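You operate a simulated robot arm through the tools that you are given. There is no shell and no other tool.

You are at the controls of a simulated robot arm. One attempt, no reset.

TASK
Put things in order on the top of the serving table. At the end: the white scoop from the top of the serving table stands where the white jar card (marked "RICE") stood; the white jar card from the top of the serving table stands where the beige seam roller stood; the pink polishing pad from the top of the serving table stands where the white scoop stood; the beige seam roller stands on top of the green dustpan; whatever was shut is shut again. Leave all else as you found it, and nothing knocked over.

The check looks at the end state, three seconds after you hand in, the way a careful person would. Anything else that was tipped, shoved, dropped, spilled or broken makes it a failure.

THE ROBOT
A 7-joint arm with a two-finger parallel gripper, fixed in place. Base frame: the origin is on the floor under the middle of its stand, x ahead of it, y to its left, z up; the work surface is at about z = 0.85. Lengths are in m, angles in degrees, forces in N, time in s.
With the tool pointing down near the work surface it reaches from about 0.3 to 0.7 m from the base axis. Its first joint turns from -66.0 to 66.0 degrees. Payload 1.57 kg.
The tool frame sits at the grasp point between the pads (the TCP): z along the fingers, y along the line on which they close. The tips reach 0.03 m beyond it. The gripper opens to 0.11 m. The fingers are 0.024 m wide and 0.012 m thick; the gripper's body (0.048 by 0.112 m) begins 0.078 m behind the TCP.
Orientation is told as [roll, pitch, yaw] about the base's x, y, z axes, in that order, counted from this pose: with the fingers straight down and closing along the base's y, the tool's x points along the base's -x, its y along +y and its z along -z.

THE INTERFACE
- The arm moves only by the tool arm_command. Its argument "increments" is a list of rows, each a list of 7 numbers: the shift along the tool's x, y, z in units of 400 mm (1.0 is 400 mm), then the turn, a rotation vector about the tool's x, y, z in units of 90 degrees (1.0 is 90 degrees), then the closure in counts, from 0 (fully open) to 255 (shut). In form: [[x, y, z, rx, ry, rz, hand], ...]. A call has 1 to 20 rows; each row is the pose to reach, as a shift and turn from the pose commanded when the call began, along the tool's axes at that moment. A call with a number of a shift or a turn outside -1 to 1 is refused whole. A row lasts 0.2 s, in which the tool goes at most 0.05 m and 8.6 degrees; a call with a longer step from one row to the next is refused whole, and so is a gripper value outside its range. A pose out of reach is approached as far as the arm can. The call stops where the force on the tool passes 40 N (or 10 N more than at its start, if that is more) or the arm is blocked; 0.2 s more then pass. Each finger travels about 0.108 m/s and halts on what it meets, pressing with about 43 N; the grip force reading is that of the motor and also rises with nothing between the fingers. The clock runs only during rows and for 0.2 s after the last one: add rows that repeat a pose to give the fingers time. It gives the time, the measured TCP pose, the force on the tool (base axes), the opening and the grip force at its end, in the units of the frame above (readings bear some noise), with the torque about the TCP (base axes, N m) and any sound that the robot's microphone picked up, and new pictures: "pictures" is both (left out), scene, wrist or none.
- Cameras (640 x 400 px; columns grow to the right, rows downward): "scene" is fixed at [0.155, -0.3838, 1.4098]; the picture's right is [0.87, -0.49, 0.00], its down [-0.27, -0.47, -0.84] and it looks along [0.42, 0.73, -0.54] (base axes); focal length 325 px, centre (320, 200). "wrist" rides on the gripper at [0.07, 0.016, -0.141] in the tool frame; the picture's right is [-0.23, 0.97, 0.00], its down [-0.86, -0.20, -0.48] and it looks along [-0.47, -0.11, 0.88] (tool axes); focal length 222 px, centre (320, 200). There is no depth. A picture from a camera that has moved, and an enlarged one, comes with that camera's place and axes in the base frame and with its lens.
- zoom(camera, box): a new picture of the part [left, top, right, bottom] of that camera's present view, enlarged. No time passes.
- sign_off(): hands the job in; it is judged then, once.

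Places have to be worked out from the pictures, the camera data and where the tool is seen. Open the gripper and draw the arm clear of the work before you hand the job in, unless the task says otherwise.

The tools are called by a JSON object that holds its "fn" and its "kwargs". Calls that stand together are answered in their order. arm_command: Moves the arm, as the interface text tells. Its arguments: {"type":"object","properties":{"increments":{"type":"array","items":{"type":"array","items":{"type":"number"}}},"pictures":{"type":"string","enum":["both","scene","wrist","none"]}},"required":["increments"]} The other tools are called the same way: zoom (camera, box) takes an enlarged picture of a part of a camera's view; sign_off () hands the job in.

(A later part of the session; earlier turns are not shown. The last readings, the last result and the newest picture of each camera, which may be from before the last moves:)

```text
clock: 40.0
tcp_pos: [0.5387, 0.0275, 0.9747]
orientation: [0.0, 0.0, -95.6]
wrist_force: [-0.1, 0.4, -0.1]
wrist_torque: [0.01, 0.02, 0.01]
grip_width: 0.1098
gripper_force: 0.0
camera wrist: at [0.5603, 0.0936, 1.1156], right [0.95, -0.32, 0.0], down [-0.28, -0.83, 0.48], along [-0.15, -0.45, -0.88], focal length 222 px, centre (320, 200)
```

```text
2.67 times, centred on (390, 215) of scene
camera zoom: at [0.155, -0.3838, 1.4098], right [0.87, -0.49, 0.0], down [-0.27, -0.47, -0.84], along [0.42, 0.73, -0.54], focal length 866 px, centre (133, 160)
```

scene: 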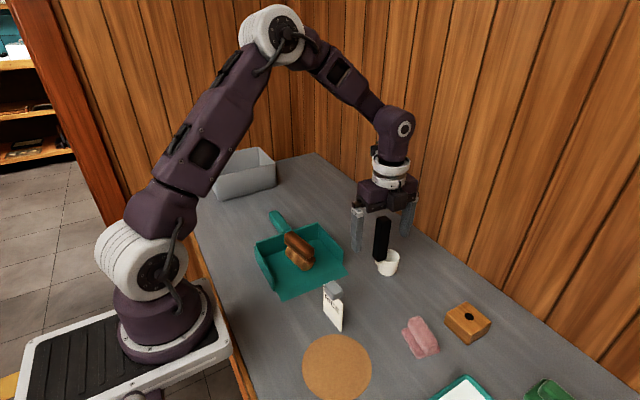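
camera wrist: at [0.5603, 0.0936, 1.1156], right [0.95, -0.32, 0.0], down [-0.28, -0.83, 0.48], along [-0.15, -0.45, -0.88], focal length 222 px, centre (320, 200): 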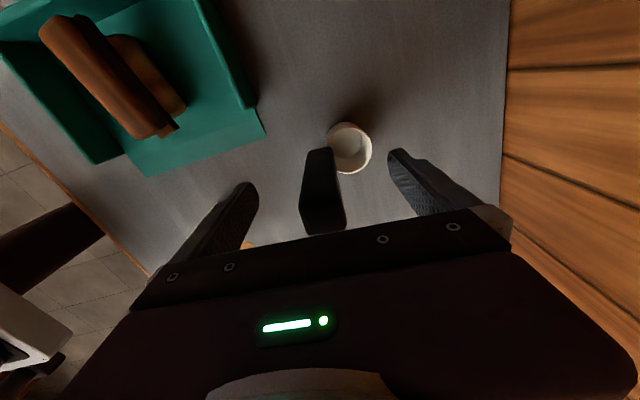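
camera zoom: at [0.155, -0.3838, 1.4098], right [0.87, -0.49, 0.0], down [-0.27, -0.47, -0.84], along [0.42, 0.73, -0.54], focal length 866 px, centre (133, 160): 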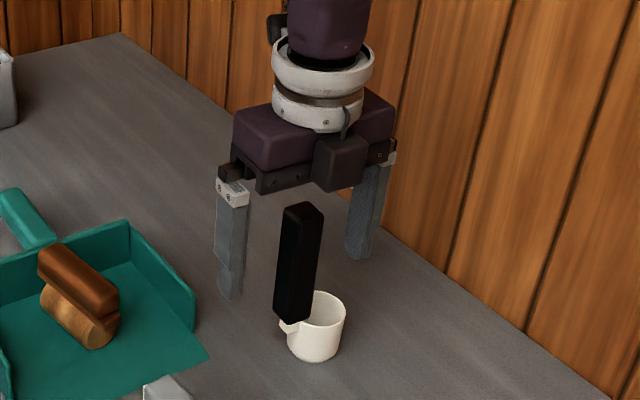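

The handle is centred between the open fingers. I close on it.

{"fn": "arm_command", "kwargs": {"increments": [[0, 0, 0, 0, 0, 0, 255], [0, 0, 0, 0, 0, 0, 255], [0, 0, 0, 0, 0, 0, 255], [0, 0, 0, 0, 0, 0, 255], [0, 0, 0, 0, 0, 0, 255]], "pictures": "scene"}}

{"fn": "zoom", "kwargs": {"camera": "scene", "box": [320, 140, 460, 290]}}

```text
clock: 41.2
tcp_pos: [0.5376, 0.0272, 0.9744]
orientation: [0.0, 0.0, -95.5]
wrist_force: [0.8, -0.1, 0.5]
wrist_torque: [-0.09, -0.01, 0.0]
grip_width: 0.0256
gripper_force: 36.8
```

scene: 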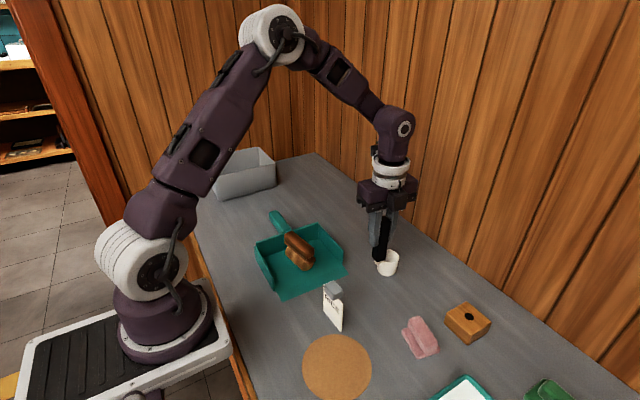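

```text
2.67 times, centred on (390, 215) of scene
camera zoom: at [0.1549, -0.3838, 1.4098], right [0.87, -0.49, 0.0], down [-0.27, -0.47, -0.84], along [0.42, 0.73, -0.54], focal length 866 px, centre (133, 160)
```

zoom: 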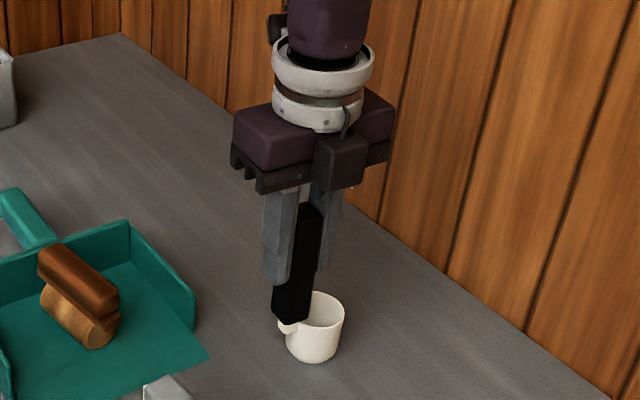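

The handle is gripped (25.6 mm). I lift 30 mm and check that the scoop hangs straight.

{"fn": "arm_command", "kwargs": {"increments": [[0, 0, -0.025, 0, 0, 0, 255], [0, 0, -0.05, 0, 0, 0, 255], [0, 0, -0.075, 0, 0, 0, 255], [0, 0, -0.075, 0, 0, 0, 255]], "pictures": "both"}}

{"fn": "zoom", "kwargs": {"camera": "scene", "box": [320, 140, 460, 290]}}

```text
clock: 42.2
tcp_pos: [0.5383, 0.0272, 1.0061]
orientation: [-0.1, 0.1, -95.5]
wrist_force: [0.4, -0.2, -1.3]
wrist_torque: [-0.01, -0.02, -0.03]
grip_width: 0.0256
gripper_force: 37.0
camera wrist: at [0.5601, 0.0938, 1.1462], right [0.95, -0.32, 0.0], down [-0.28, -0.83, 0.48], along [-0.15, -0.45, -0.88], focal length 222 px, centre (320, 200)
```

scene: 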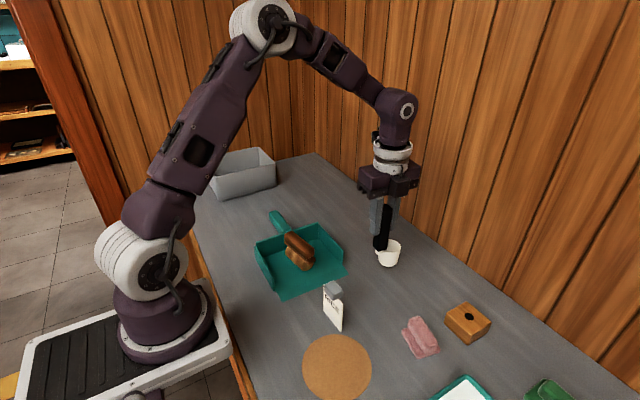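
wrist: 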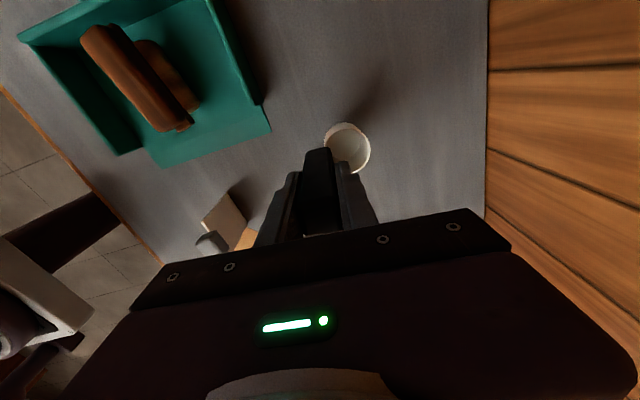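

```text
2.67 times, centred on (390, 215) of scene
camera zoom: at [0.155, -0.3838, 1.4098], right [0.87, -0.49, 0.0], down [-0.27, -0.47, -0.84], along [0.42, 0.73, -0.54], focal length 866 px, centre (133, 160)
```

zoom: 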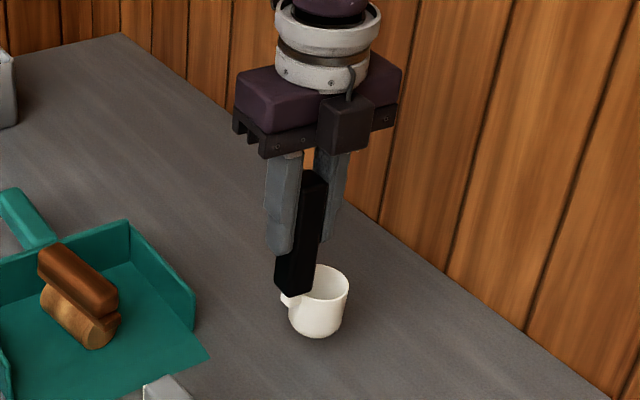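

The scoop hangs straight (about 1.3 N). I carry it along at constant height to above the card's former place: TCP (0.552, 0.350), so the cup comes over (0.580, 0.347).

{"fn": "arm_command", "kwargs": {"increments": [[0.1, -0.0055, 0, 0, 0, 0, 255], [0.201, -0.0109, 0, 0, 0, 0, 255], [0.302, -0.0164, 0, 0, 0, 0, 255], [0.403, -0.0218, 0, 0, 0, 0, 255], [0.504, -0.0273, 0, 0, 0, 0, 255], [0.605, -0.0328, 0, 0, 0, 0, 255], [0.706, -0.0382, 0, 0, 0, 0, 255], [0.8065, -0.0437, 0, 0, 0, 0, 255], [0.8065, -0.0437, 0, 0, 0, 0, 255]], "pictures": "both"}}

{"fn": "zoom", "kwargs": {"camera": "scene", "box": [270, 110, 410, 230]}}

{"fn": "zoom", "kwargs": {"camera": "wrist", "box": [220, 80, 420, 240]}}

```text
clock: 44.2
tcp_pos: [0.5497, 0.3499, 1.0037]
orientation: [0.1, -0.1, -95.5]
wrist_force: [-0.4, -0.3, -0.8]
wrist_torque: [0.0, 0.04, 0.02]
grip_width: 0.0251
gripper_force: 36.6
camera wrist: at [0.5723, 0.4173, 1.1448], right [0.95, -0.32, 0.0], down [-0.28, -0.83, 0.48], along [-0.15, -0.45, -0.88], focal length 222 px, centre (320, 200)
```

scene: 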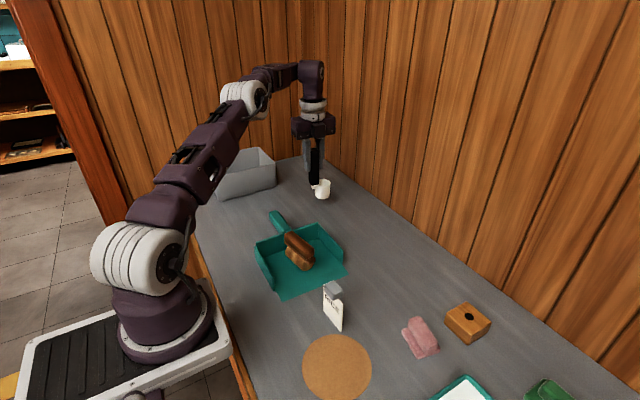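
wrist: 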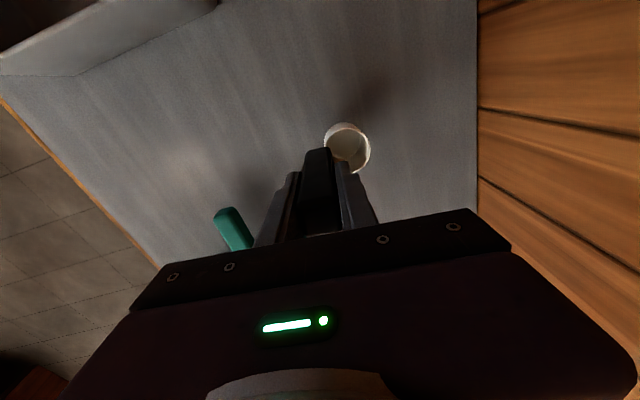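

```text
3.33 times, centred on (340, 170) of scene
camera zoom: at [0.155, -0.3838, 1.4098], right [0.87, -0.49, 0.0], down [-0.27, -0.47, -0.84], along [0.42, 0.73, -0.54], focal length 1082 px, centre (253, 300)
```

zoom: 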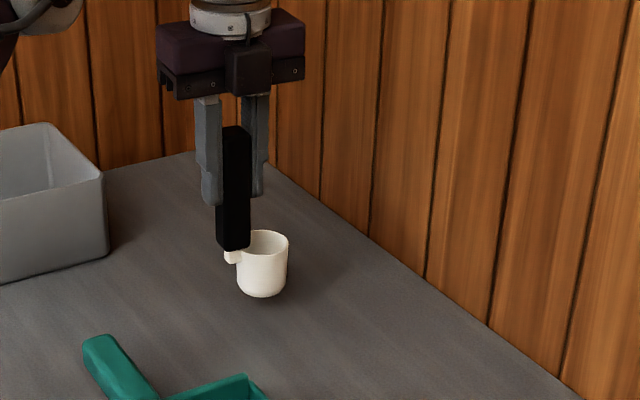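

```text
2.50 times, centred on (320, 160) of wrist
camera zoom: at [0.5723, 0.4173, 1.1448], right [0.95, -0.32, 0.0], down [-0.28, -0.83, 0.48], along [-0.15, -0.45, -0.88], focal length 555 px, centre (320, 300)
```

zoom: 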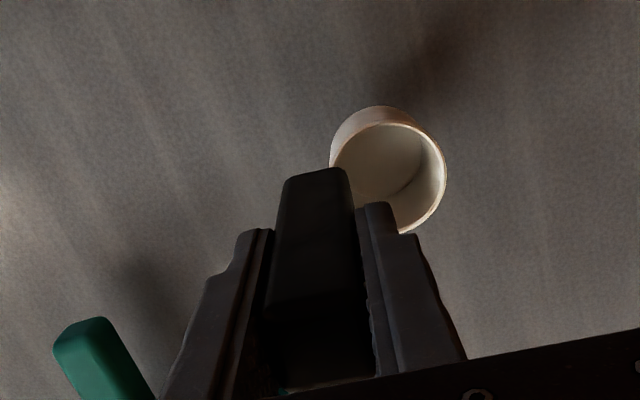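

Still in reach and hanging straight. I lower to about 4 mm above contact, then feel for the table in small steps.

{"fn": "arm_command", "kwargs": {"increments": [[0, 0, 0.025, 0, 0, 0, 255], [0, 0, 0.05, 0, 0, 0, 255], [0, 0, 0.065, 0, 0, 0, 255], [0, 0, 0.065, 0, 0, 0, 255]], "pictures": "none"}}

{"fn": "arm_command", "kwargs": {"increments": [[0, 0, 0.0025, 0, 0, 0, 255], [0, 0, 0.005, 0, 0, 0, 255], [0, 0, 0.005, 0, 0, 0, 255]], "pictures": "none"}}

{"fn": "arm_command", "kwargs": {"increments": [[0, 0, 0.0025, 0, 0, 0, 255], [0, 0, 0.0025, 0, 0, 0, 255]], "pictures": "none"}}

```text
clock: 45.2
tcp_pos: [0.5508, 0.3491, 0.9792]
orientation: [0.0, -0.1, -95.6]
wrist_force: [-0.3, -0.1, 0.5]
wrist_torque: [-0.02, 0.02, 0.0]
grip_width: 0.0255
gripper_force: 36.3
```

```text
clock: 46.0
tcp_pos: [0.5515, 0.3499, 0.9769]
orientation: [0.0, 0.0, -95.4]
wrist_force: [0.3, 0.1, -1.5]
wrist_torque: [0.02, 0.01, -0.01]
grip_width: 0.0253
gripper_force: 36.9
```

```text
clock: 46.6
tcp_pos: [0.5512, 0.3499, 0.976]
orientation: [-0.1, 0.1, -95.5]
wrist_force: [-0.9, -0.2, -0.2]
wrist_torque: [-0.02, -0.01, 0.05]
grip_width: 0.0253
gripper_force: 36.4
```

No contact at ≈0.976 yet; two more small steps.

{"fn": "arm_command", "kwargs": {"increments": [[0, 0, 0.0025, 0, 0, 0, 255], [0, 0, 0.0025, 0, 0, 0, 255]], "pictures": "none"}}

{"fn": "arm_command", "kwargs": {"increments": [[0, 0, 0.0015, 0, 0, 0, 255], [0, 0, 0.0015, 0, 0, 0, 255]], "pictures": "both"}}

{"fn": "zoom", "kwargs": {"camera": "scene", "box": [270, 110, 410, 230]}}

```text
clock: 47.2
tcp_pos: [0.5514, 0.3489, 0.9754]
orientation: [0.0, 0.0, -95.4]
wrist_force: [0.2, 0.1, -1.0]
wrist_torque: [0.01, 0.01, 0.0]
grip_width: 0.0252
gripper_force: 36.4
```

```text
clock: 47.8
tcp_pos: [0.5512, 0.349, 0.9753]
orientation: [0.1, 0.1, -95.5]
wrist_force: [-2.0, 0.1, 8.1]
wrist_torque: [-0.3, 0.06, -0.05]
grip_width: 0.0252
gripper_force: 37.0
camera wrist: at [0.5733, 0.4165, 1.1158], right [0.95, -0.32, 0.0], down [-0.28, -0.83, 0.48], along [-0.15, -0.45, -0.88], focal length 222 px, centre (320, 200)
```

scene: 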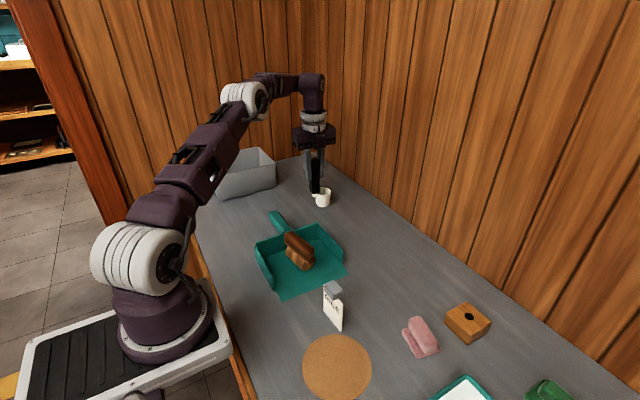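
wrist: 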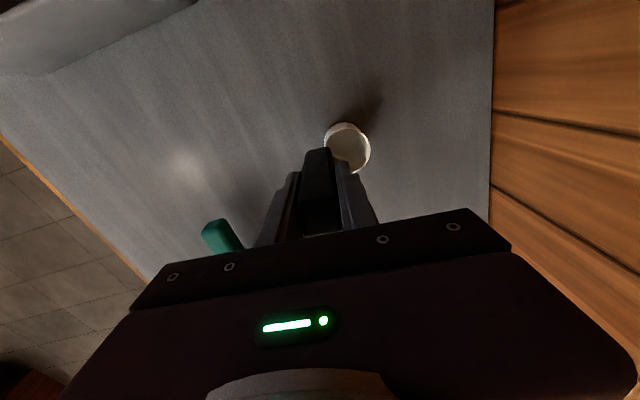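

```text
3.33 times, centred on (340, 170) of scene
camera zoom: at [0.1548, -0.3839, 1.4098], right [0.87, -0.49, 0.0], down [-0.27, -0.47, -0.84], along [0.42, 0.73, -0.54], focal length 1082 px, centre (253, 300)
```

zoom: 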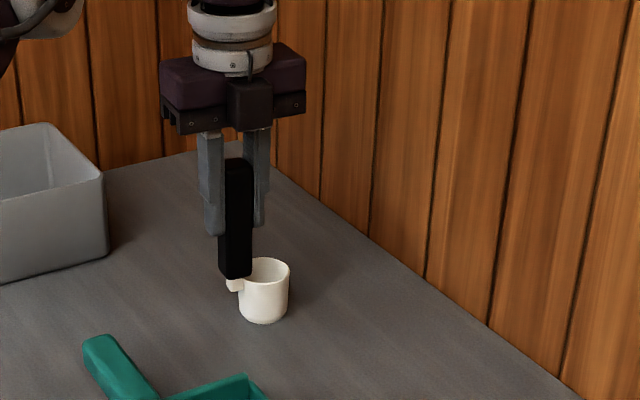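

Light contact (8 N). I open the fingers partway to let the scoop settle on its base.

{"fn": "arm_command", "kwargs": {"increments": [[0, 0, -0.0005, 0, 0, 0, 190], [0, 0, -0.0005, 0, 0, 0, 150], [0, 0, -0.0005, 0, 0, 0, 110], [0, 0, -0.0005, 0, 0, 0, 110]], "pictures": "both"}}

{"fn": "zoom", "kwargs": {"camera": "scene", "box": [270, 110, 410, 230]}}

{"fn": "zoom", "kwargs": {"camera": "wrist", "box": [220, 80, 420, 240]}}

```text
clock: 48.8
tcp_pos: [0.5503, 0.3492, 0.9755]
orientation: [-0.1, 0.0, -95.5]
wrist_force: [0.6, 0.8, -0.5]
wrist_torque: [0.02, 0.03, 0.02]
grip_width: 0.0627
gripper_force: 0.1
camera wrist: at [0.5735, 0.4165, 1.1152], right [0.95, -0.32, 0.0], down [-0.28, -0.83, 0.48], along [-0.15, -0.45, -0.88], focal length 222 px, centre (320, 200)
```

scene: 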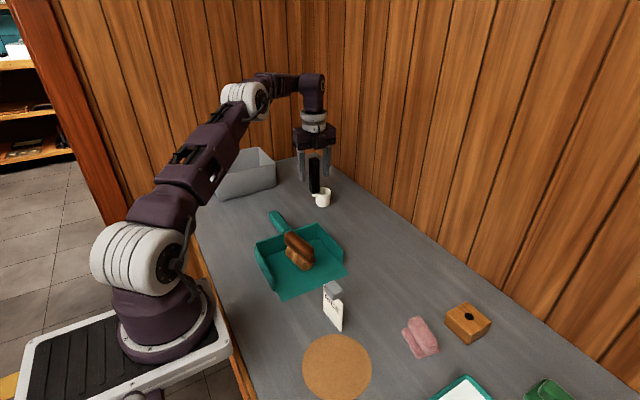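
wrist: 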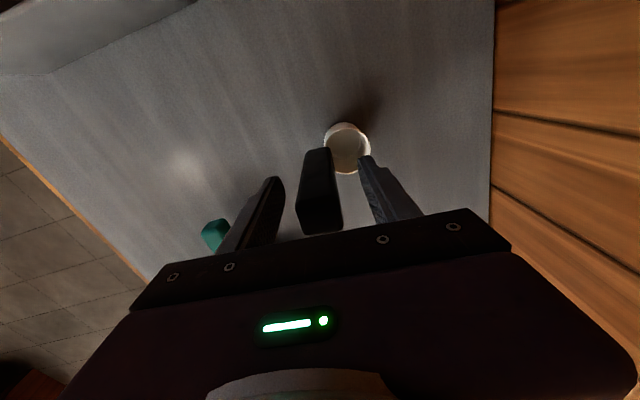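

```text
3.33 times, centred on (340, 170) of scene
camera zoom: at [0.155, -0.3838, 1.4098], right [0.87, -0.49, 0.0], down [-0.27, -0.47, -0.84], along [0.42, 0.73, -0.54], focal length 1082 px, centre (253, 300)
```

zoom: 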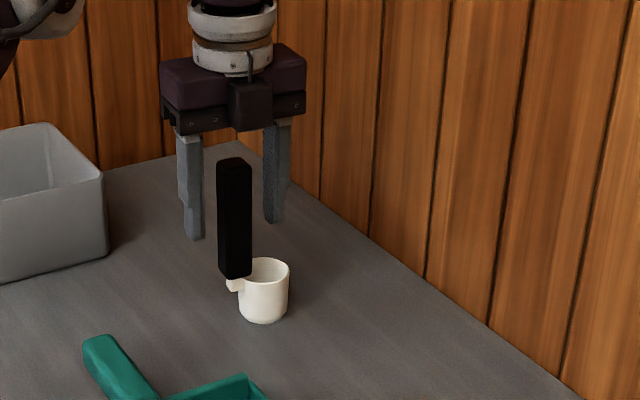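

```text
2.50 times, centred on (320, 160) of wrist
camera zoom: at [0.5735, 0.4165, 1.1152], right [0.95, -0.32, 0.0], down [-0.28, -0.83, 0.48], along [-0.15, -0.45, -0.88], focal length 555 px, centre (320, 300)
```

zoom: 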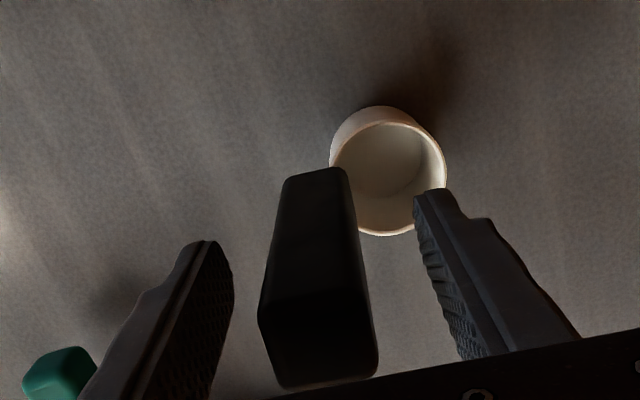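

The scoop stands upright on its base at the card's old place. I withdraw upward with a slight drift toward −y (the fingers pass beside the handle) and travel back toward the middle at z≈1.065.

{"fn": "arm_command", "kwargs": {"increments": [[-0.0249, 0.0024, -0.075, 0, 0, 0, 110], [-0.0498, 0.0048, -0.15, 0, 0, 0, 110], [-0.0756, -0.0028, -0.225, 0, 0, 0, 110], [-0.183, -0.0088, -0.225, 0, 0, 0, 60], [-0.29, -0.0148, -0.225, 0, 0, 0, 0], [-0.398, -0.0207, -0.225, 0, 0, 0, 0], [-0.505, -0.0267, -0.225, 0, 0, 0, 0], [-0.505, -0.0267, -0.225, 0, 0, 0, 0]], "pictures": "both"}}

{"fn": "zoom", "kwargs": {"camera": "scene", "box": [260, 130, 400, 240]}}

```text
clock: 50.6
tcp_pos: [0.5215, 0.1484, 1.0654]
orientation: [0.1, 0.1, -95.5]
wrist_force: [0.4, -0.3, -0.8]
wrist_torque: [0.02, -0.02, 0.03]
grip_width: 0.1101
gripper_force: 0.1
camera wrist: at [0.5438, 0.2151, 1.2053], right [0.95, -0.32, 0.0], down [-0.28, -0.83, 0.48], along [-0.15, -0.45, -0.88], focal length 222 px, centre (320, 200)
```

scene: 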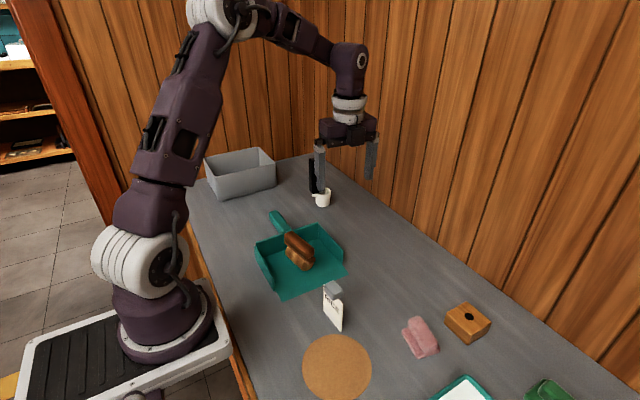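
wrist: 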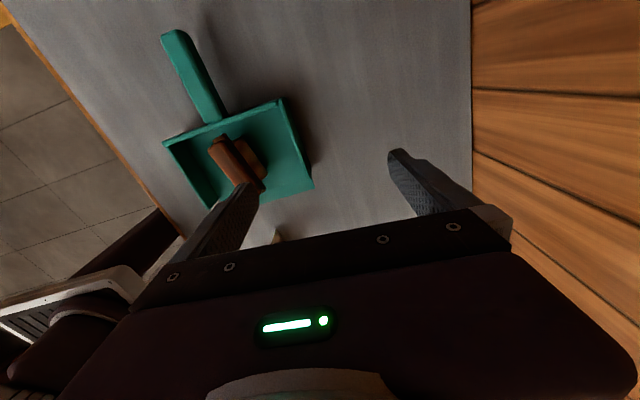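

```text
3.64 times, centred on (330, 185) of scene
camera zoom: at [0.1549, -0.3838, 1.4098], right [0.87, -0.49, 0.0], down [-0.27, -0.47, -0.84], along [0.42, 0.73, -0.54], focal length 1180 px, centre (284, 254)
```

zoom: 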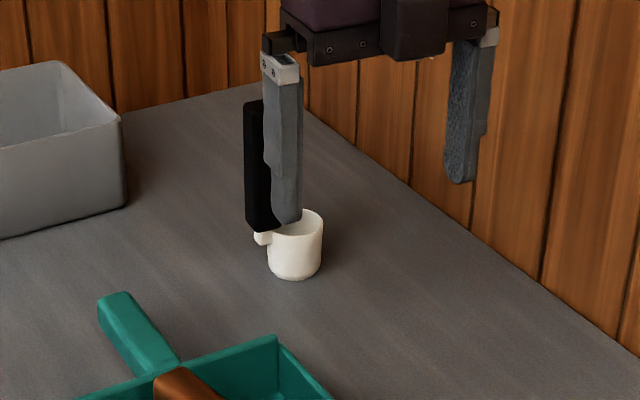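

The scoop is standing well on its own. I move on to above the pink pad (~(0.50, −0.155)), turning the tool to yaw ≈ −102° to match the pad's turn.

{"fn": "arm_command", "kwargs": {"increments": [[-0.095, 0.0024, 0, 0, 0, 0.009, 0], [-0.19, 0.0048, 0, 0, 0, 0.018, 0], [-0.286, 0.0072, 0, 0, 0, 0.027, 0], [-0.381, 0.0097, 0, 0, 0, 0.036, 0], [-0.476, 0.012, 0, 0, 0, 0.045, 0], [-0.571, 0.0145, 0, 0, 0, 0.054, 0], [-0.667, 0.0169, 0.006, 0, 0, 0.063, 0], [-0.7617, 0.0193, 0.0125, 0, 0, 0.0722, 0], [-0.7617, 0.0193, 0.0125, 0, 0, 0.0722, 0]], "pictures": "both"}}

{"fn": "zoom", "kwargs": {"camera": "wrist", "box": [240, 80, 400, 208]}}

{"fn": "zoom", "kwargs": {"camera": "scene", "box": [380, 280, 508, 380]}}

```text
clock: 52.6
tcp_pos: [0.5005, -0.1562, 1.0615]
orientation: [0.1, 0.0, -102.0]
wrist_force: [-0.2, 0.5, -0.1]
wrist_torque: [0.02, -0.01, 0.0]
grip_width: 0.1098
gripper_force: 0.1
camera wrist: at [0.5293, -0.0914, 1.201], right [0.91, -0.42, 0.0], down [-0.37, -0.8, 0.48], along [-0.2, -0.43, -0.88], focal length 222 px, centre (320, 200)
```

scene: 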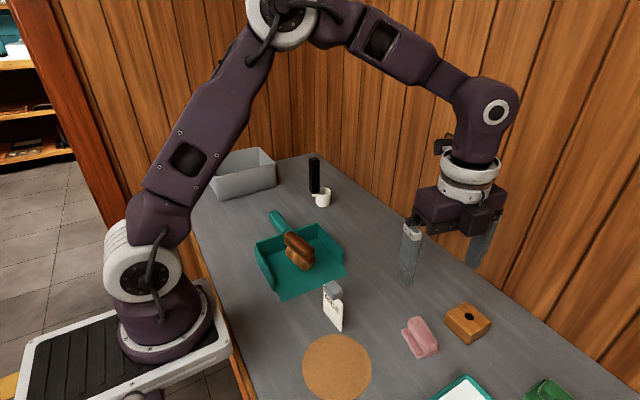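
wrist: 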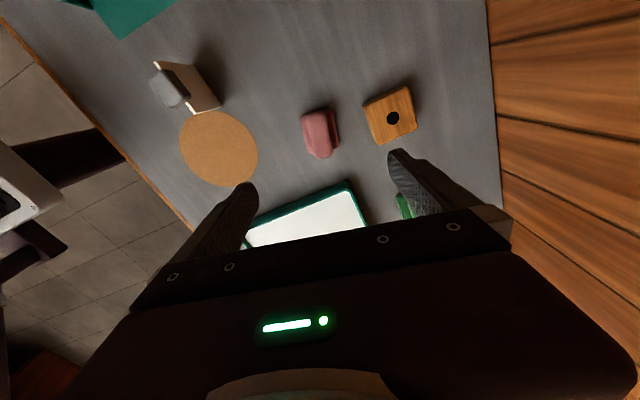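

```text
3.12 times, centred on (320, 144) of wrist
camera zoom: at [0.5293, -0.0914, 1.201], right [0.91, -0.42, 0.0], down [-0.37, -0.8, 0.48], along [-0.2, -0.43, -0.88], focal length 694 px, centre (320, 375)
```

zoom: 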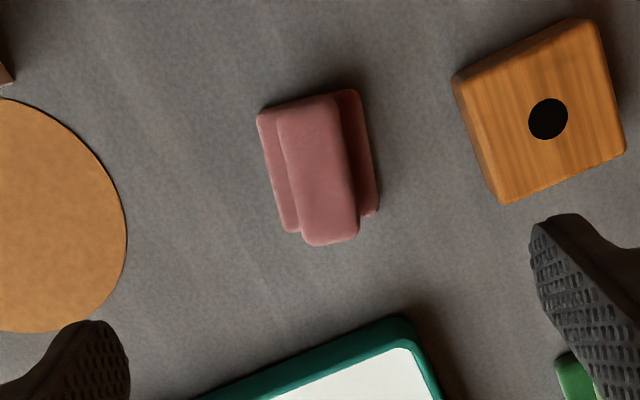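

```text
4.00 times, centred on (444, 330) of scene
camera zoom: at [0.155, -0.3838, 1.4098], right [0.87, -0.49, 0.0], down [-0.27, -0.47, -0.84], along [0.42, 0.73, -0.54], focal length 1298 px, centre (-176, -320)
```

zoom: 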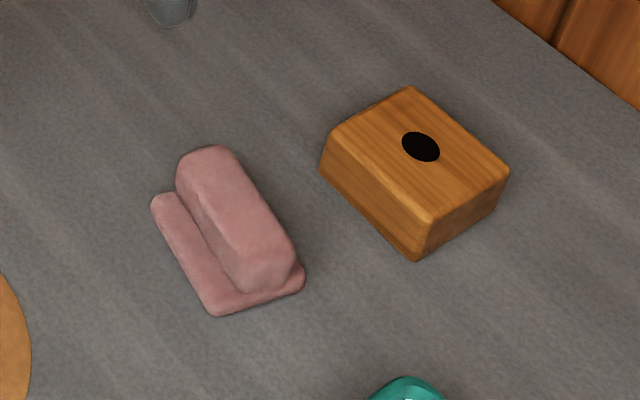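

The pad's grip is ≈25 mm wide, centred at (0.499, −0.156), top z≈0.88, turned about −13°. The wooden block is close on the +x side, so I pre-close to 70 mm opening, trim yaw by 1.3° and lower to z≈0.91.

{"fn": "arm_command", "kwargs": {"increments": [[0, -0.0025, 0.02, 0, 0, 0.0144, 93], [0, -0.0025, 0.06, 0, 0, 0.0144, 93], [0, -0.0025, 0.13, 0, 0, 0.0144, 93], [0, -0.0025, 0.21, 0, 0, 0.0144, 93], [0, -0.0025, 0.29, 0, 0, 0.0144, 93], [0, -0.0025, 0.35, 0, 0, 0.0144, 93], [0, -0.0025, 0.376, 0, 0, 0.0144, 93], [0, -0.0025, 0.376, 0, 0, 0.0144, 93]], "pictures": "both"}}

{"fn": "zoom", "kwargs": {"camera": "wrist", "box": [220, 80, 420, 240]}}

{"fn": "zoom", "kwargs": {"camera": "scene", "box": [380, 270, 508, 370]}}

```text
clock: 54.4
tcp_pos: [0.5001, -0.154, 0.9084]
orientation: [0.1, 0.0, -103.3]
wrist_force: [0.6, 1.1, 0.1]
wrist_torque: [0.0, 0.0, 0.0]
grip_width: 0.0699
gripper_force: 0.1
camera wrist: at [0.5299, -0.0916, 1.0495], right [0.9, -0.45, 0.0], down [-0.39, -0.79, 0.48], along [-0.21, -0.43, -0.88], focal length 222 px, centre (320, 200)
```

scene: 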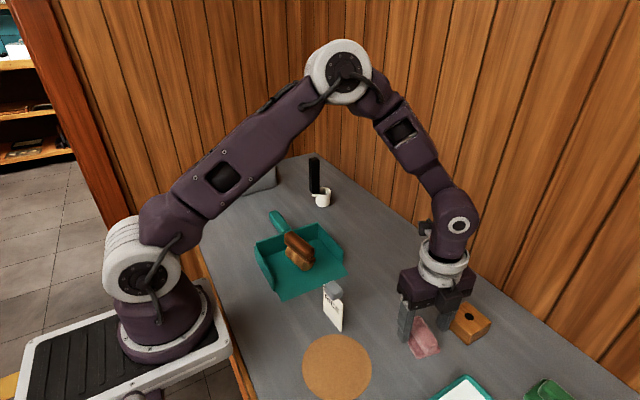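
wrist: 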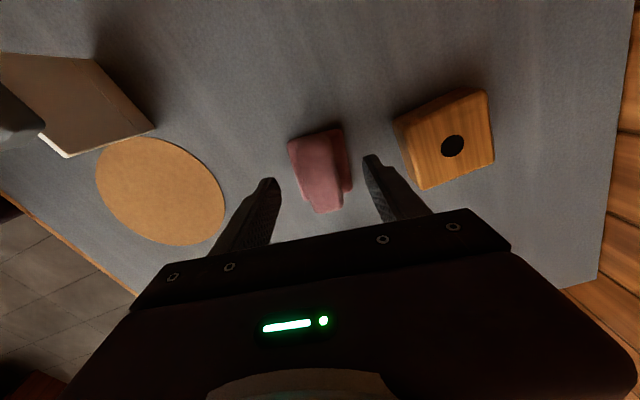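

```text
2.50 times, centred on (320, 160) of wrist
camera zoom: at [0.5299, -0.0916, 1.0495], right [0.9, -0.45, 0.0], down [-0.39, -0.79, 0.48], along [-0.21, -0.43, -0.88], focal length 555 px, centre (320, 300)
```

zoom: 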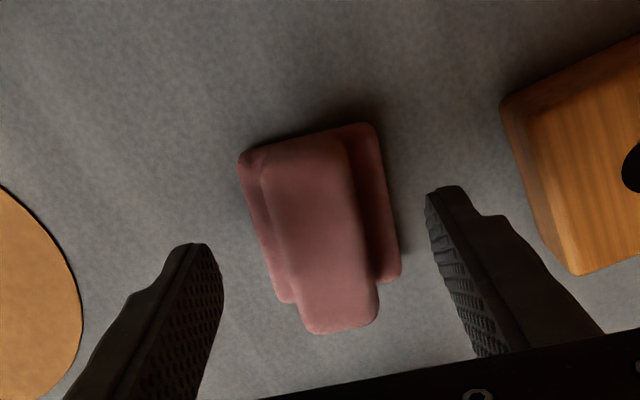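

```text
4.00 times, centred on (444, 320) of scene
camera zoom: at [0.155, -0.3838, 1.4098], right [0.87, -0.49, 0.0], down [-0.27, -0.47, -0.84], along [0.42, 0.73, -0.54], focal length 1298 px, centre (-176, -280)
```

zoom: 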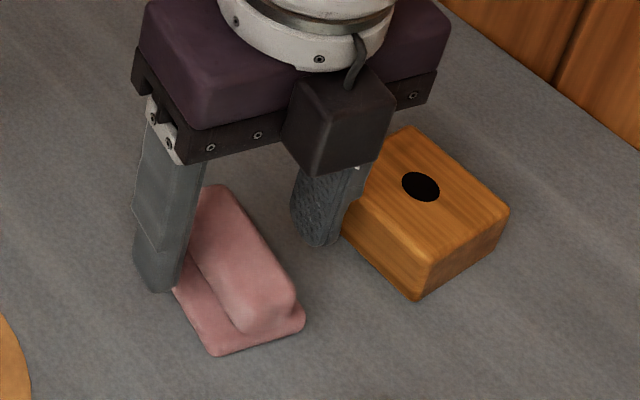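

The grip is centred (0.4995, −0.155) within a millimetre of the TCP and the fingers are clear of the block. I lower so the tips reach z≈0.866, just above the pad's base ledge.

{"fn": "arm_command", "kwargs": {"increments": [[0, 0, 0.015, 0, 0, 0, 93], [0, 0, 0.028, 0, 0, 0, 93], [0, 0, 0.0355, 0, 0, 0, 93], [0, 0, 0.0355, 0, 0, 0, 93]], "pictures": "both"}}

{"fn": "zoom", "kwargs": {"camera": "scene", "box": [380, 270, 508, 370]}}

{"fn": "zoom", "kwargs": {"camera": "wrist", "box": [220, 80, 420, 240]}}

```text
clock: 55.4
tcp_pos: [0.501, -0.1543, 0.895]
orientation: [0.0, 0.0, -103.3]
wrist_force: [0.6, 0.3, -0.4]
wrist_torque: [0.01, 0.03, 0.01]
grip_width: 0.0698
gripper_force: 0.0
camera wrist: at [0.5303, -0.0916, 1.0355], right [0.9, -0.44, 0.0], down [-0.39, -0.79, 0.48], along [-0.21, -0.43, -0.88], focal length 222 px, centre (320, 200)
```

scene: 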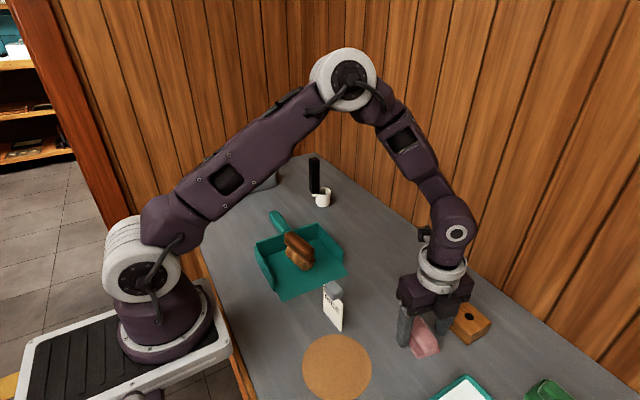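
wrist: 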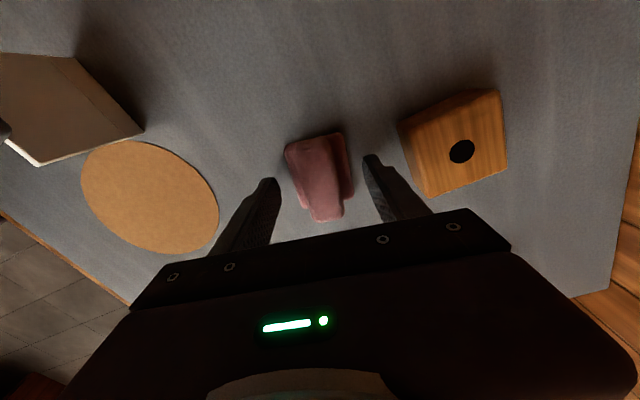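

```text
4.00 times, centred on (444, 320) of scene
camera zoom: at [0.155, -0.3838, 1.4098], right [0.87, -0.49, 0.0], down [-0.27, -0.47, -0.84], along [0.42, 0.73, -0.54], focal length 1298 px, centre (-176, -280)
```

zoom: 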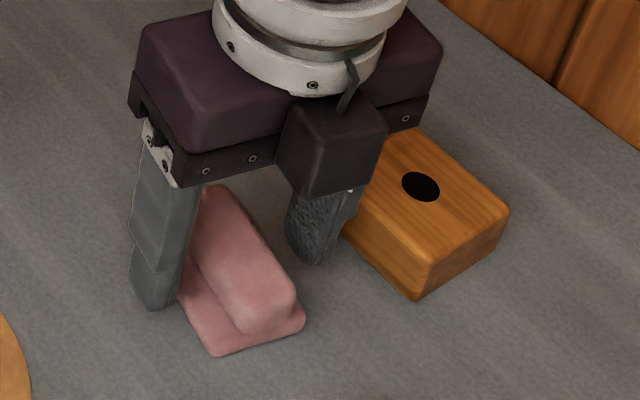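

```text
2.50 times, centred on (320, 160) of wrist
camera zoom: at [0.5303, -0.0916, 1.0355], right [0.9, -0.44, 0.0], down [-0.39, -0.79, 0.48], along [-0.21, -0.43, -0.88], focal length 555 px, centre (320, 300)
```

zoom: 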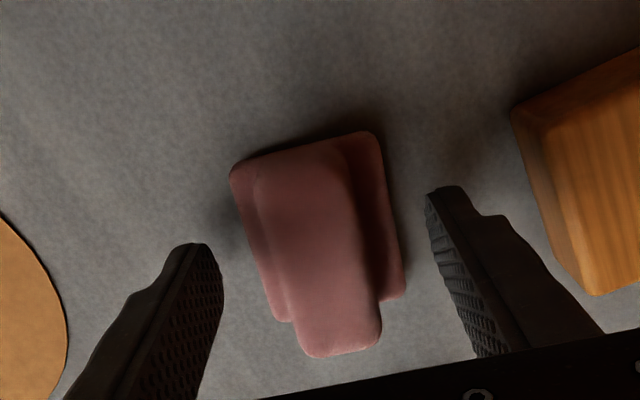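

Everything is clear; I close on the pad's grip and read the width.

{"fn": "arm_command", "kwargs": {"increments": [[0, 0, 0, 0, 0, 0, 255], [0, 0, 0, 0, 0, 0, 255], [0, 0, 0, 0, 0, 0, 255], [0, 0, 0, 0, 0, 0, 255]], "pictures": "both"}}

{"fn": "zoom", "kwargs": {"camera": "scene", "box": [380, 270, 508, 370]}}

{"fn": "zoom", "kwargs": {"camera": "wrist", "box": [220, 80, 420, 240]}}

```text
clock: 56.4
tcp_pos: [0.4993, -0.1545, 0.8953]
orientation: [0.1, -0.1, -103.2]
wrist_force: [-0.2, 0.6, 0.4]
wrist_torque: [-0.06, 0.04, -0.03]
grip_width: 0.0269
gripper_force: 38.1
camera wrist: at [0.5303, -0.0916, 1.0355], right [0.9, -0.44, 0.0], down [-0.39, -0.79, 0.48], along [-0.21, -0.43, -0.88], focal length 222 px, centre (320, 200)
```

scene: 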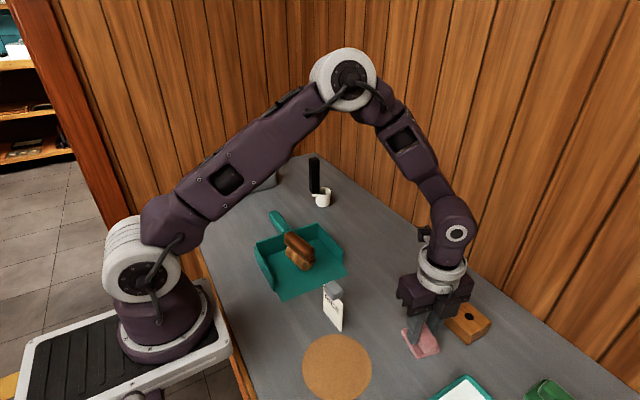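
wrist: 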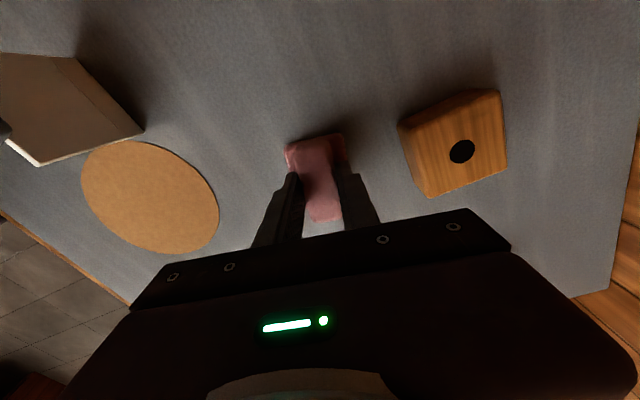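

```text
4.00 times, centred on (444, 320) of scene
camera zoom: at [0.155, -0.3838, 1.4098], right [0.87, -0.49, 0.0], down [-0.27, -0.47, -0.84], along [0.42, 0.73, -0.54], focal length 1298 px, centre (-176, -280)
```

zoom: 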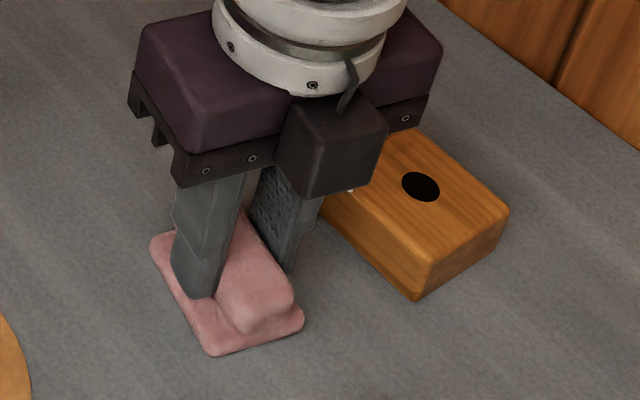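

```text
2.50 times, centred on (320, 160) of wrist
camera zoom: at [0.5303, -0.0916, 1.0355], right [0.9, -0.44, 0.0], down [-0.39, -0.79, 0.48], along [-0.21, -0.43, -0.88], focal length 555 px, centre (320, 300)
```

zoom: 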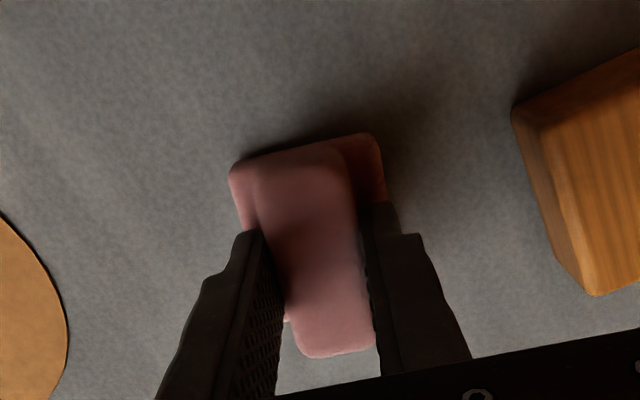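

The pad's grip is held (26.9 mm). I lift it 70 mm straight up and check.

{"fn": "arm_command", "kwargs": {"increments": [[0, 0, -0.025, 0, 0, 0, 255], [0, 0, -0.075, 0, 0, 0, 255], [0, 0, -0.125, 0, 0, 0, 255], [0, 0, -0.175, 0, 0, 0, 255], [0, 0, -0.175, 0, 0, 0, 255]], "pictures": "both"}}

{"fn": "zoom", "kwargs": {"camera": "scene", "box": [370, 230, 510, 350]}}

```text
clock: 57.6
tcp_pos: [0.4996, -0.1538, 0.9653]
orientation: [0.0, 0.0, -103.3]
wrist_force: [0.0, -0.4, 0.2]
wrist_torque: [0.03, -0.02, 0.03]
grip_width: 0.027
gripper_force: 37.6
camera wrist: at [0.5305, -0.0913, 1.1065], right [0.9, -0.44, 0.0], down [-0.39, -0.79, 0.48], along [-0.21, -0.43, -0.88], focal length 222 px, centre (320, 200)
```

scene: 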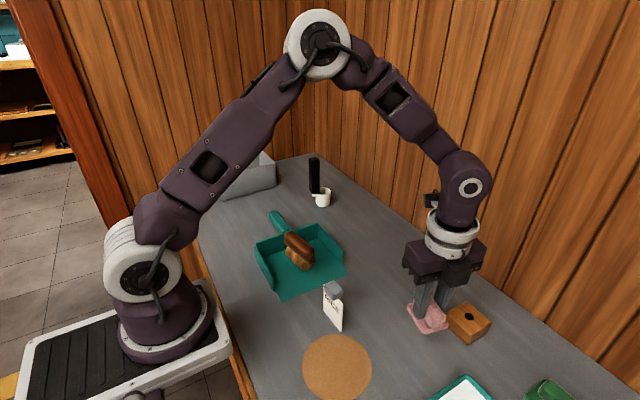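
wrist: 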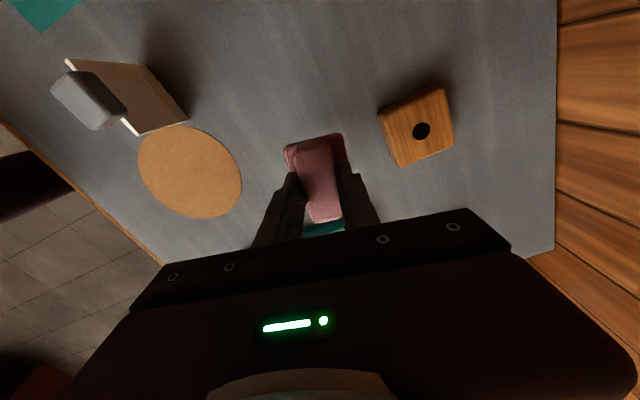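

```text
3.33 times, centred on (440, 290) of scene
camera zoom: at [0.155, -0.3838, 1.4098], right [0.87, -0.49, 0.0], down [-0.27, -0.47, -0.84], along [0.42, 0.73, -0.54], focal length 1082 px, centre (-80, -100)
```

zoom: 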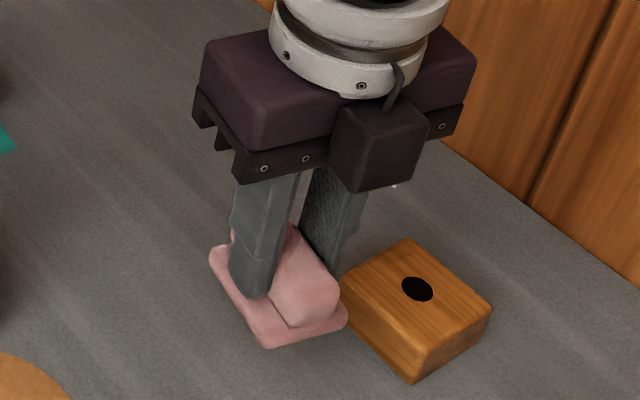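

The pad is lifted level. I carry it to above the scoop's former cup position (0.567, 0.024).

{"fn": "arm_command", "kwargs": {"increments": [[0.0951, 0.0122, 0, 0, 0, 0, 255], [0.1902, 0.0244, 0, 0, 0, 0, 255], [0.2853, 0.0366, 0, 0, 0, 0, 255], [0.3804, 0.0488, 0, 0, 0, 0, 255], [0.4755, 0.061, 0, 0, 0, 0, 255], [0.4755, 0.061, 0, 0, 0, 0, 255]], "pictures": "both"}}

{"fn": "zoom", "kwargs": {"camera": "scene", "box": [320, 180, 460, 300]}}

```text
clock: 59.0
tcp_pos: [0.5674, 0.0257, 0.9643]
orientation: [0.0, 0.0, -103.3]
wrist_force: [0.1, 0.3, -1.0]
wrist_torque: [0.0, -0.01, -0.01]
grip_width: 0.0268
gripper_force: 37.5
camera wrist: at [0.5983, 0.0886, 1.1045], right [0.9, -0.44, 0.0], down [-0.39, -0.79, 0.48], along [-0.21, -0.43, -0.88], focal length 222 px, centre (320, 200)
```

scene: 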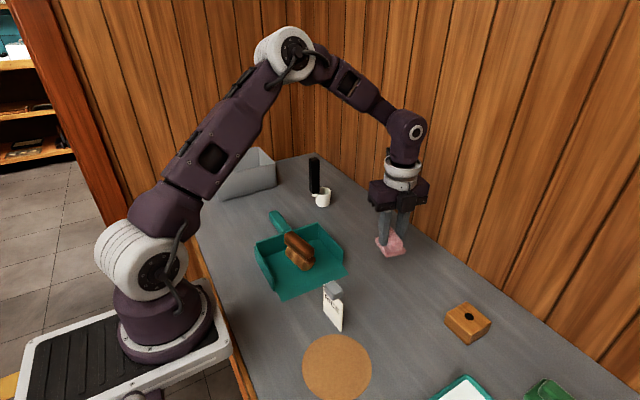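
wrist: 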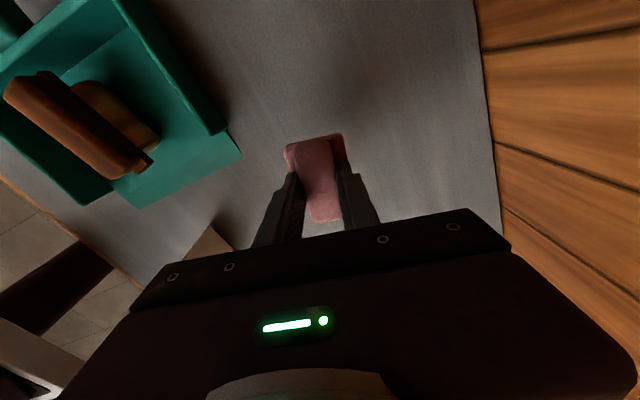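

```text
3.33 times, centred on (390, 240) of scene
camera zoom: at [0.155, -0.3838, 1.4098], right [0.87, -0.49, 0.0], down [-0.27, -0.47, -0.84], along [0.42, 0.73, -0.54], focal length 1082 px, centre (87, 67)
```

zoom: 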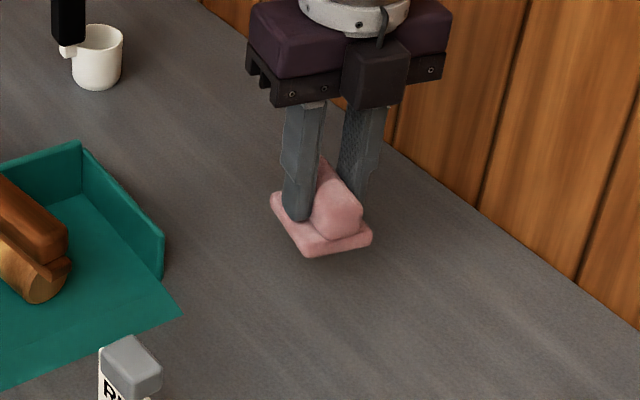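

In position over the spot, pad level. I lower to ~6 mm above contact.

{"fn": "arm_command", "kwargs": {"increments": [[0, 0, 0.05, 0, 0, 0, 255], [0, 0, 0.1, 0, 0, 0, 255], [0, 0, 0.14, 0, 0, 0, 255], [0, 0, 0.16, 0, 0, 0, 255], [0, 0, 0.16, 0, 0, 0, 255]], "pictures": "none"}}

{"fn": "arm_command", "kwargs": {"increments": [[0, 0, 0.005, 0, 0, 0, 255], [0, 0, 0.01, 0, 0, 0, 255], [0, 0, 0.01, 0, 0, 0, 255]], "pictures": "none"}}

{"fn": "arm_command", "kwargs": {"increments": [[0, 0, 0.0025, 0, 0, 0, 255], [0, 0, 0.0025, 0, 0, 0, 255]], "pictures": "none"}}

```text
clock: 60.2
tcp_pos: [0.5669, 0.0259, 0.9009]
orientation: [0.0, 0.0, -103.2]
wrist_force: [-0.1, 0.5, -1.3]
wrist_torque: [-0.01, 0.0, -0.01]
grip_width: 0.0268
gripper_force: 38.1
```

```text
clock: 61.0
tcp_pos: [0.5666, 0.0257, 0.8967]
orientation: [0.0, 0.0, -103.3]
wrist_force: [0.7, 0.6, -0.3]
wrist_torque: [0.04, 0.03, 0.01]
grip_width: 0.027
gripper_force: 37.7
```

```text
clock: 61.6
tcp_pos: [0.5677, 0.0243, 0.8963]
orientation: [0.1, 0.0, -103.3]
wrist_force: [0.3, -0.2, -1.1]
wrist_torque: [0.02, 0.03, 0.03]
grip_width: 0.0271
gripper_force: 37.3
```

No contact yet at ≈0.897; continuing in sub-millimetre steps.

{"fn": "arm_command", "kwargs": {"increments": [[0, 0, 0.002, 0, 0, 0, 255], [0, 0, 0.002, 0, 0, 0, 255]], "pictures": "none"}}

{"fn": "arm_command", "kwargs": {"increments": [[0, 0, 0.002, 0, 0, 0, 255], [0, 0, 0.002, 0, 0, 0, 255]], "pictures": "none"}}

```text
clock: 62.2
tcp_pos: [0.5676, 0.0249, 0.8949]
orientation: [0.0, 0.0, -103.2]
wrist_force: [0.2, 0.8, -0.2]
wrist_torque: [0.02, 0.01, 0.02]
grip_width: 0.0268
gripper_force: 37.1
```

```text
clock: 62.8
tcp_pos: [0.5673, 0.0264, 0.8944]
orientation: [0.0, 0.0, -103.3]
wrist_force: [-0.6, 0.9, 6.2]
wrist_torque: [-0.03, 0.09, 0.02]
grip_width: 0.027
gripper_force: 37.5
```

Light contact (6 N). I open the fingers to release the pad.

{"fn": "arm_command", "kwargs": {"increments": [[0, 0, 0, 0, 0, 0, 190], [0, 0, 0, 0, 0, 0, 140], [0, 0, 0, 0, 0, 0, 110], [0, 0, 0, 0, 0, 0, 110]], "pictures": "both"}}

{"fn": "zoom", "kwargs": {"camera": "scene", "box": [320, 180, 460, 300]}}

{"fn": "zoom", "kwargs": {"camera": "wrist", "box": [220, 80, 420, 240]}}

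```text
clock: 63.8
tcp_pos: [0.5678, 0.0254, 0.8955]
orientation: [0.0, -0.1, -103.3]
wrist_force: [0.7, 0.7, 0.4]
wrist_torque: [0.0, -0.02, 0.02]
grip_width: 0.0626
gripper_force: 0.1
camera wrist: at [0.598, 0.0881, 1.0352], right [0.9, -0.44, 0.0], down [-0.39, -0.79, 0.48], along [-0.21, -0.43, -0.88], focal length 222 px, centre (320, 200)
```

scene: 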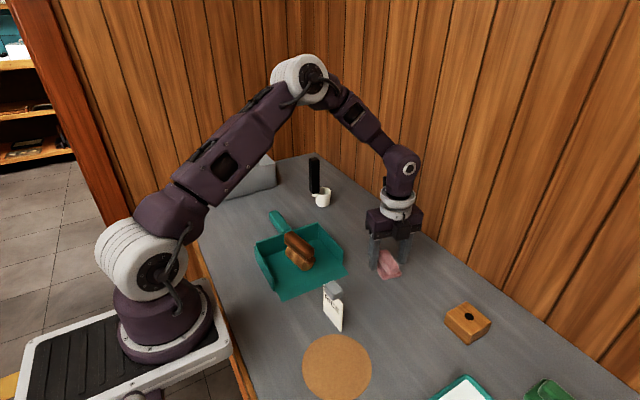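
wrist: 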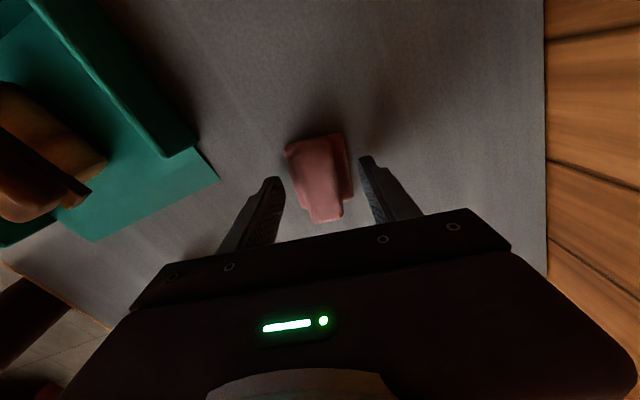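

```text
3.33 times, centred on (390, 240) of scene
camera zoom: at [0.155, -0.3838, 1.4098], right [0.87, -0.49, 0.0], down [-0.27, -0.47, -0.84], along [0.42, 0.73, -0.54], focal length 1082 px, centre (87, 67)
```

zoom: 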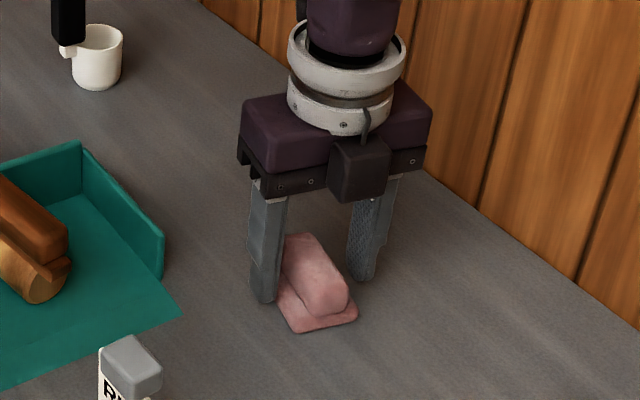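

```text
2.50 times, centred on (320, 160) of wrist
camera zoom: at [0.598, 0.0881, 1.0352], right [0.9, -0.44, 0.0], down [-0.39, -0.79, 0.48], along [-0.21, -0.43, -0.88], focal length 555 px, centre (320, 300)
```

zoom: 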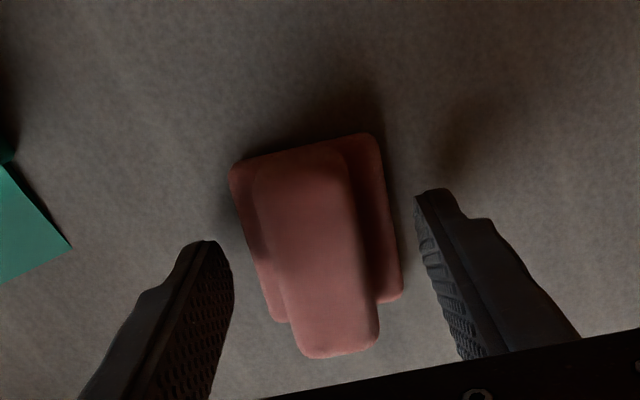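

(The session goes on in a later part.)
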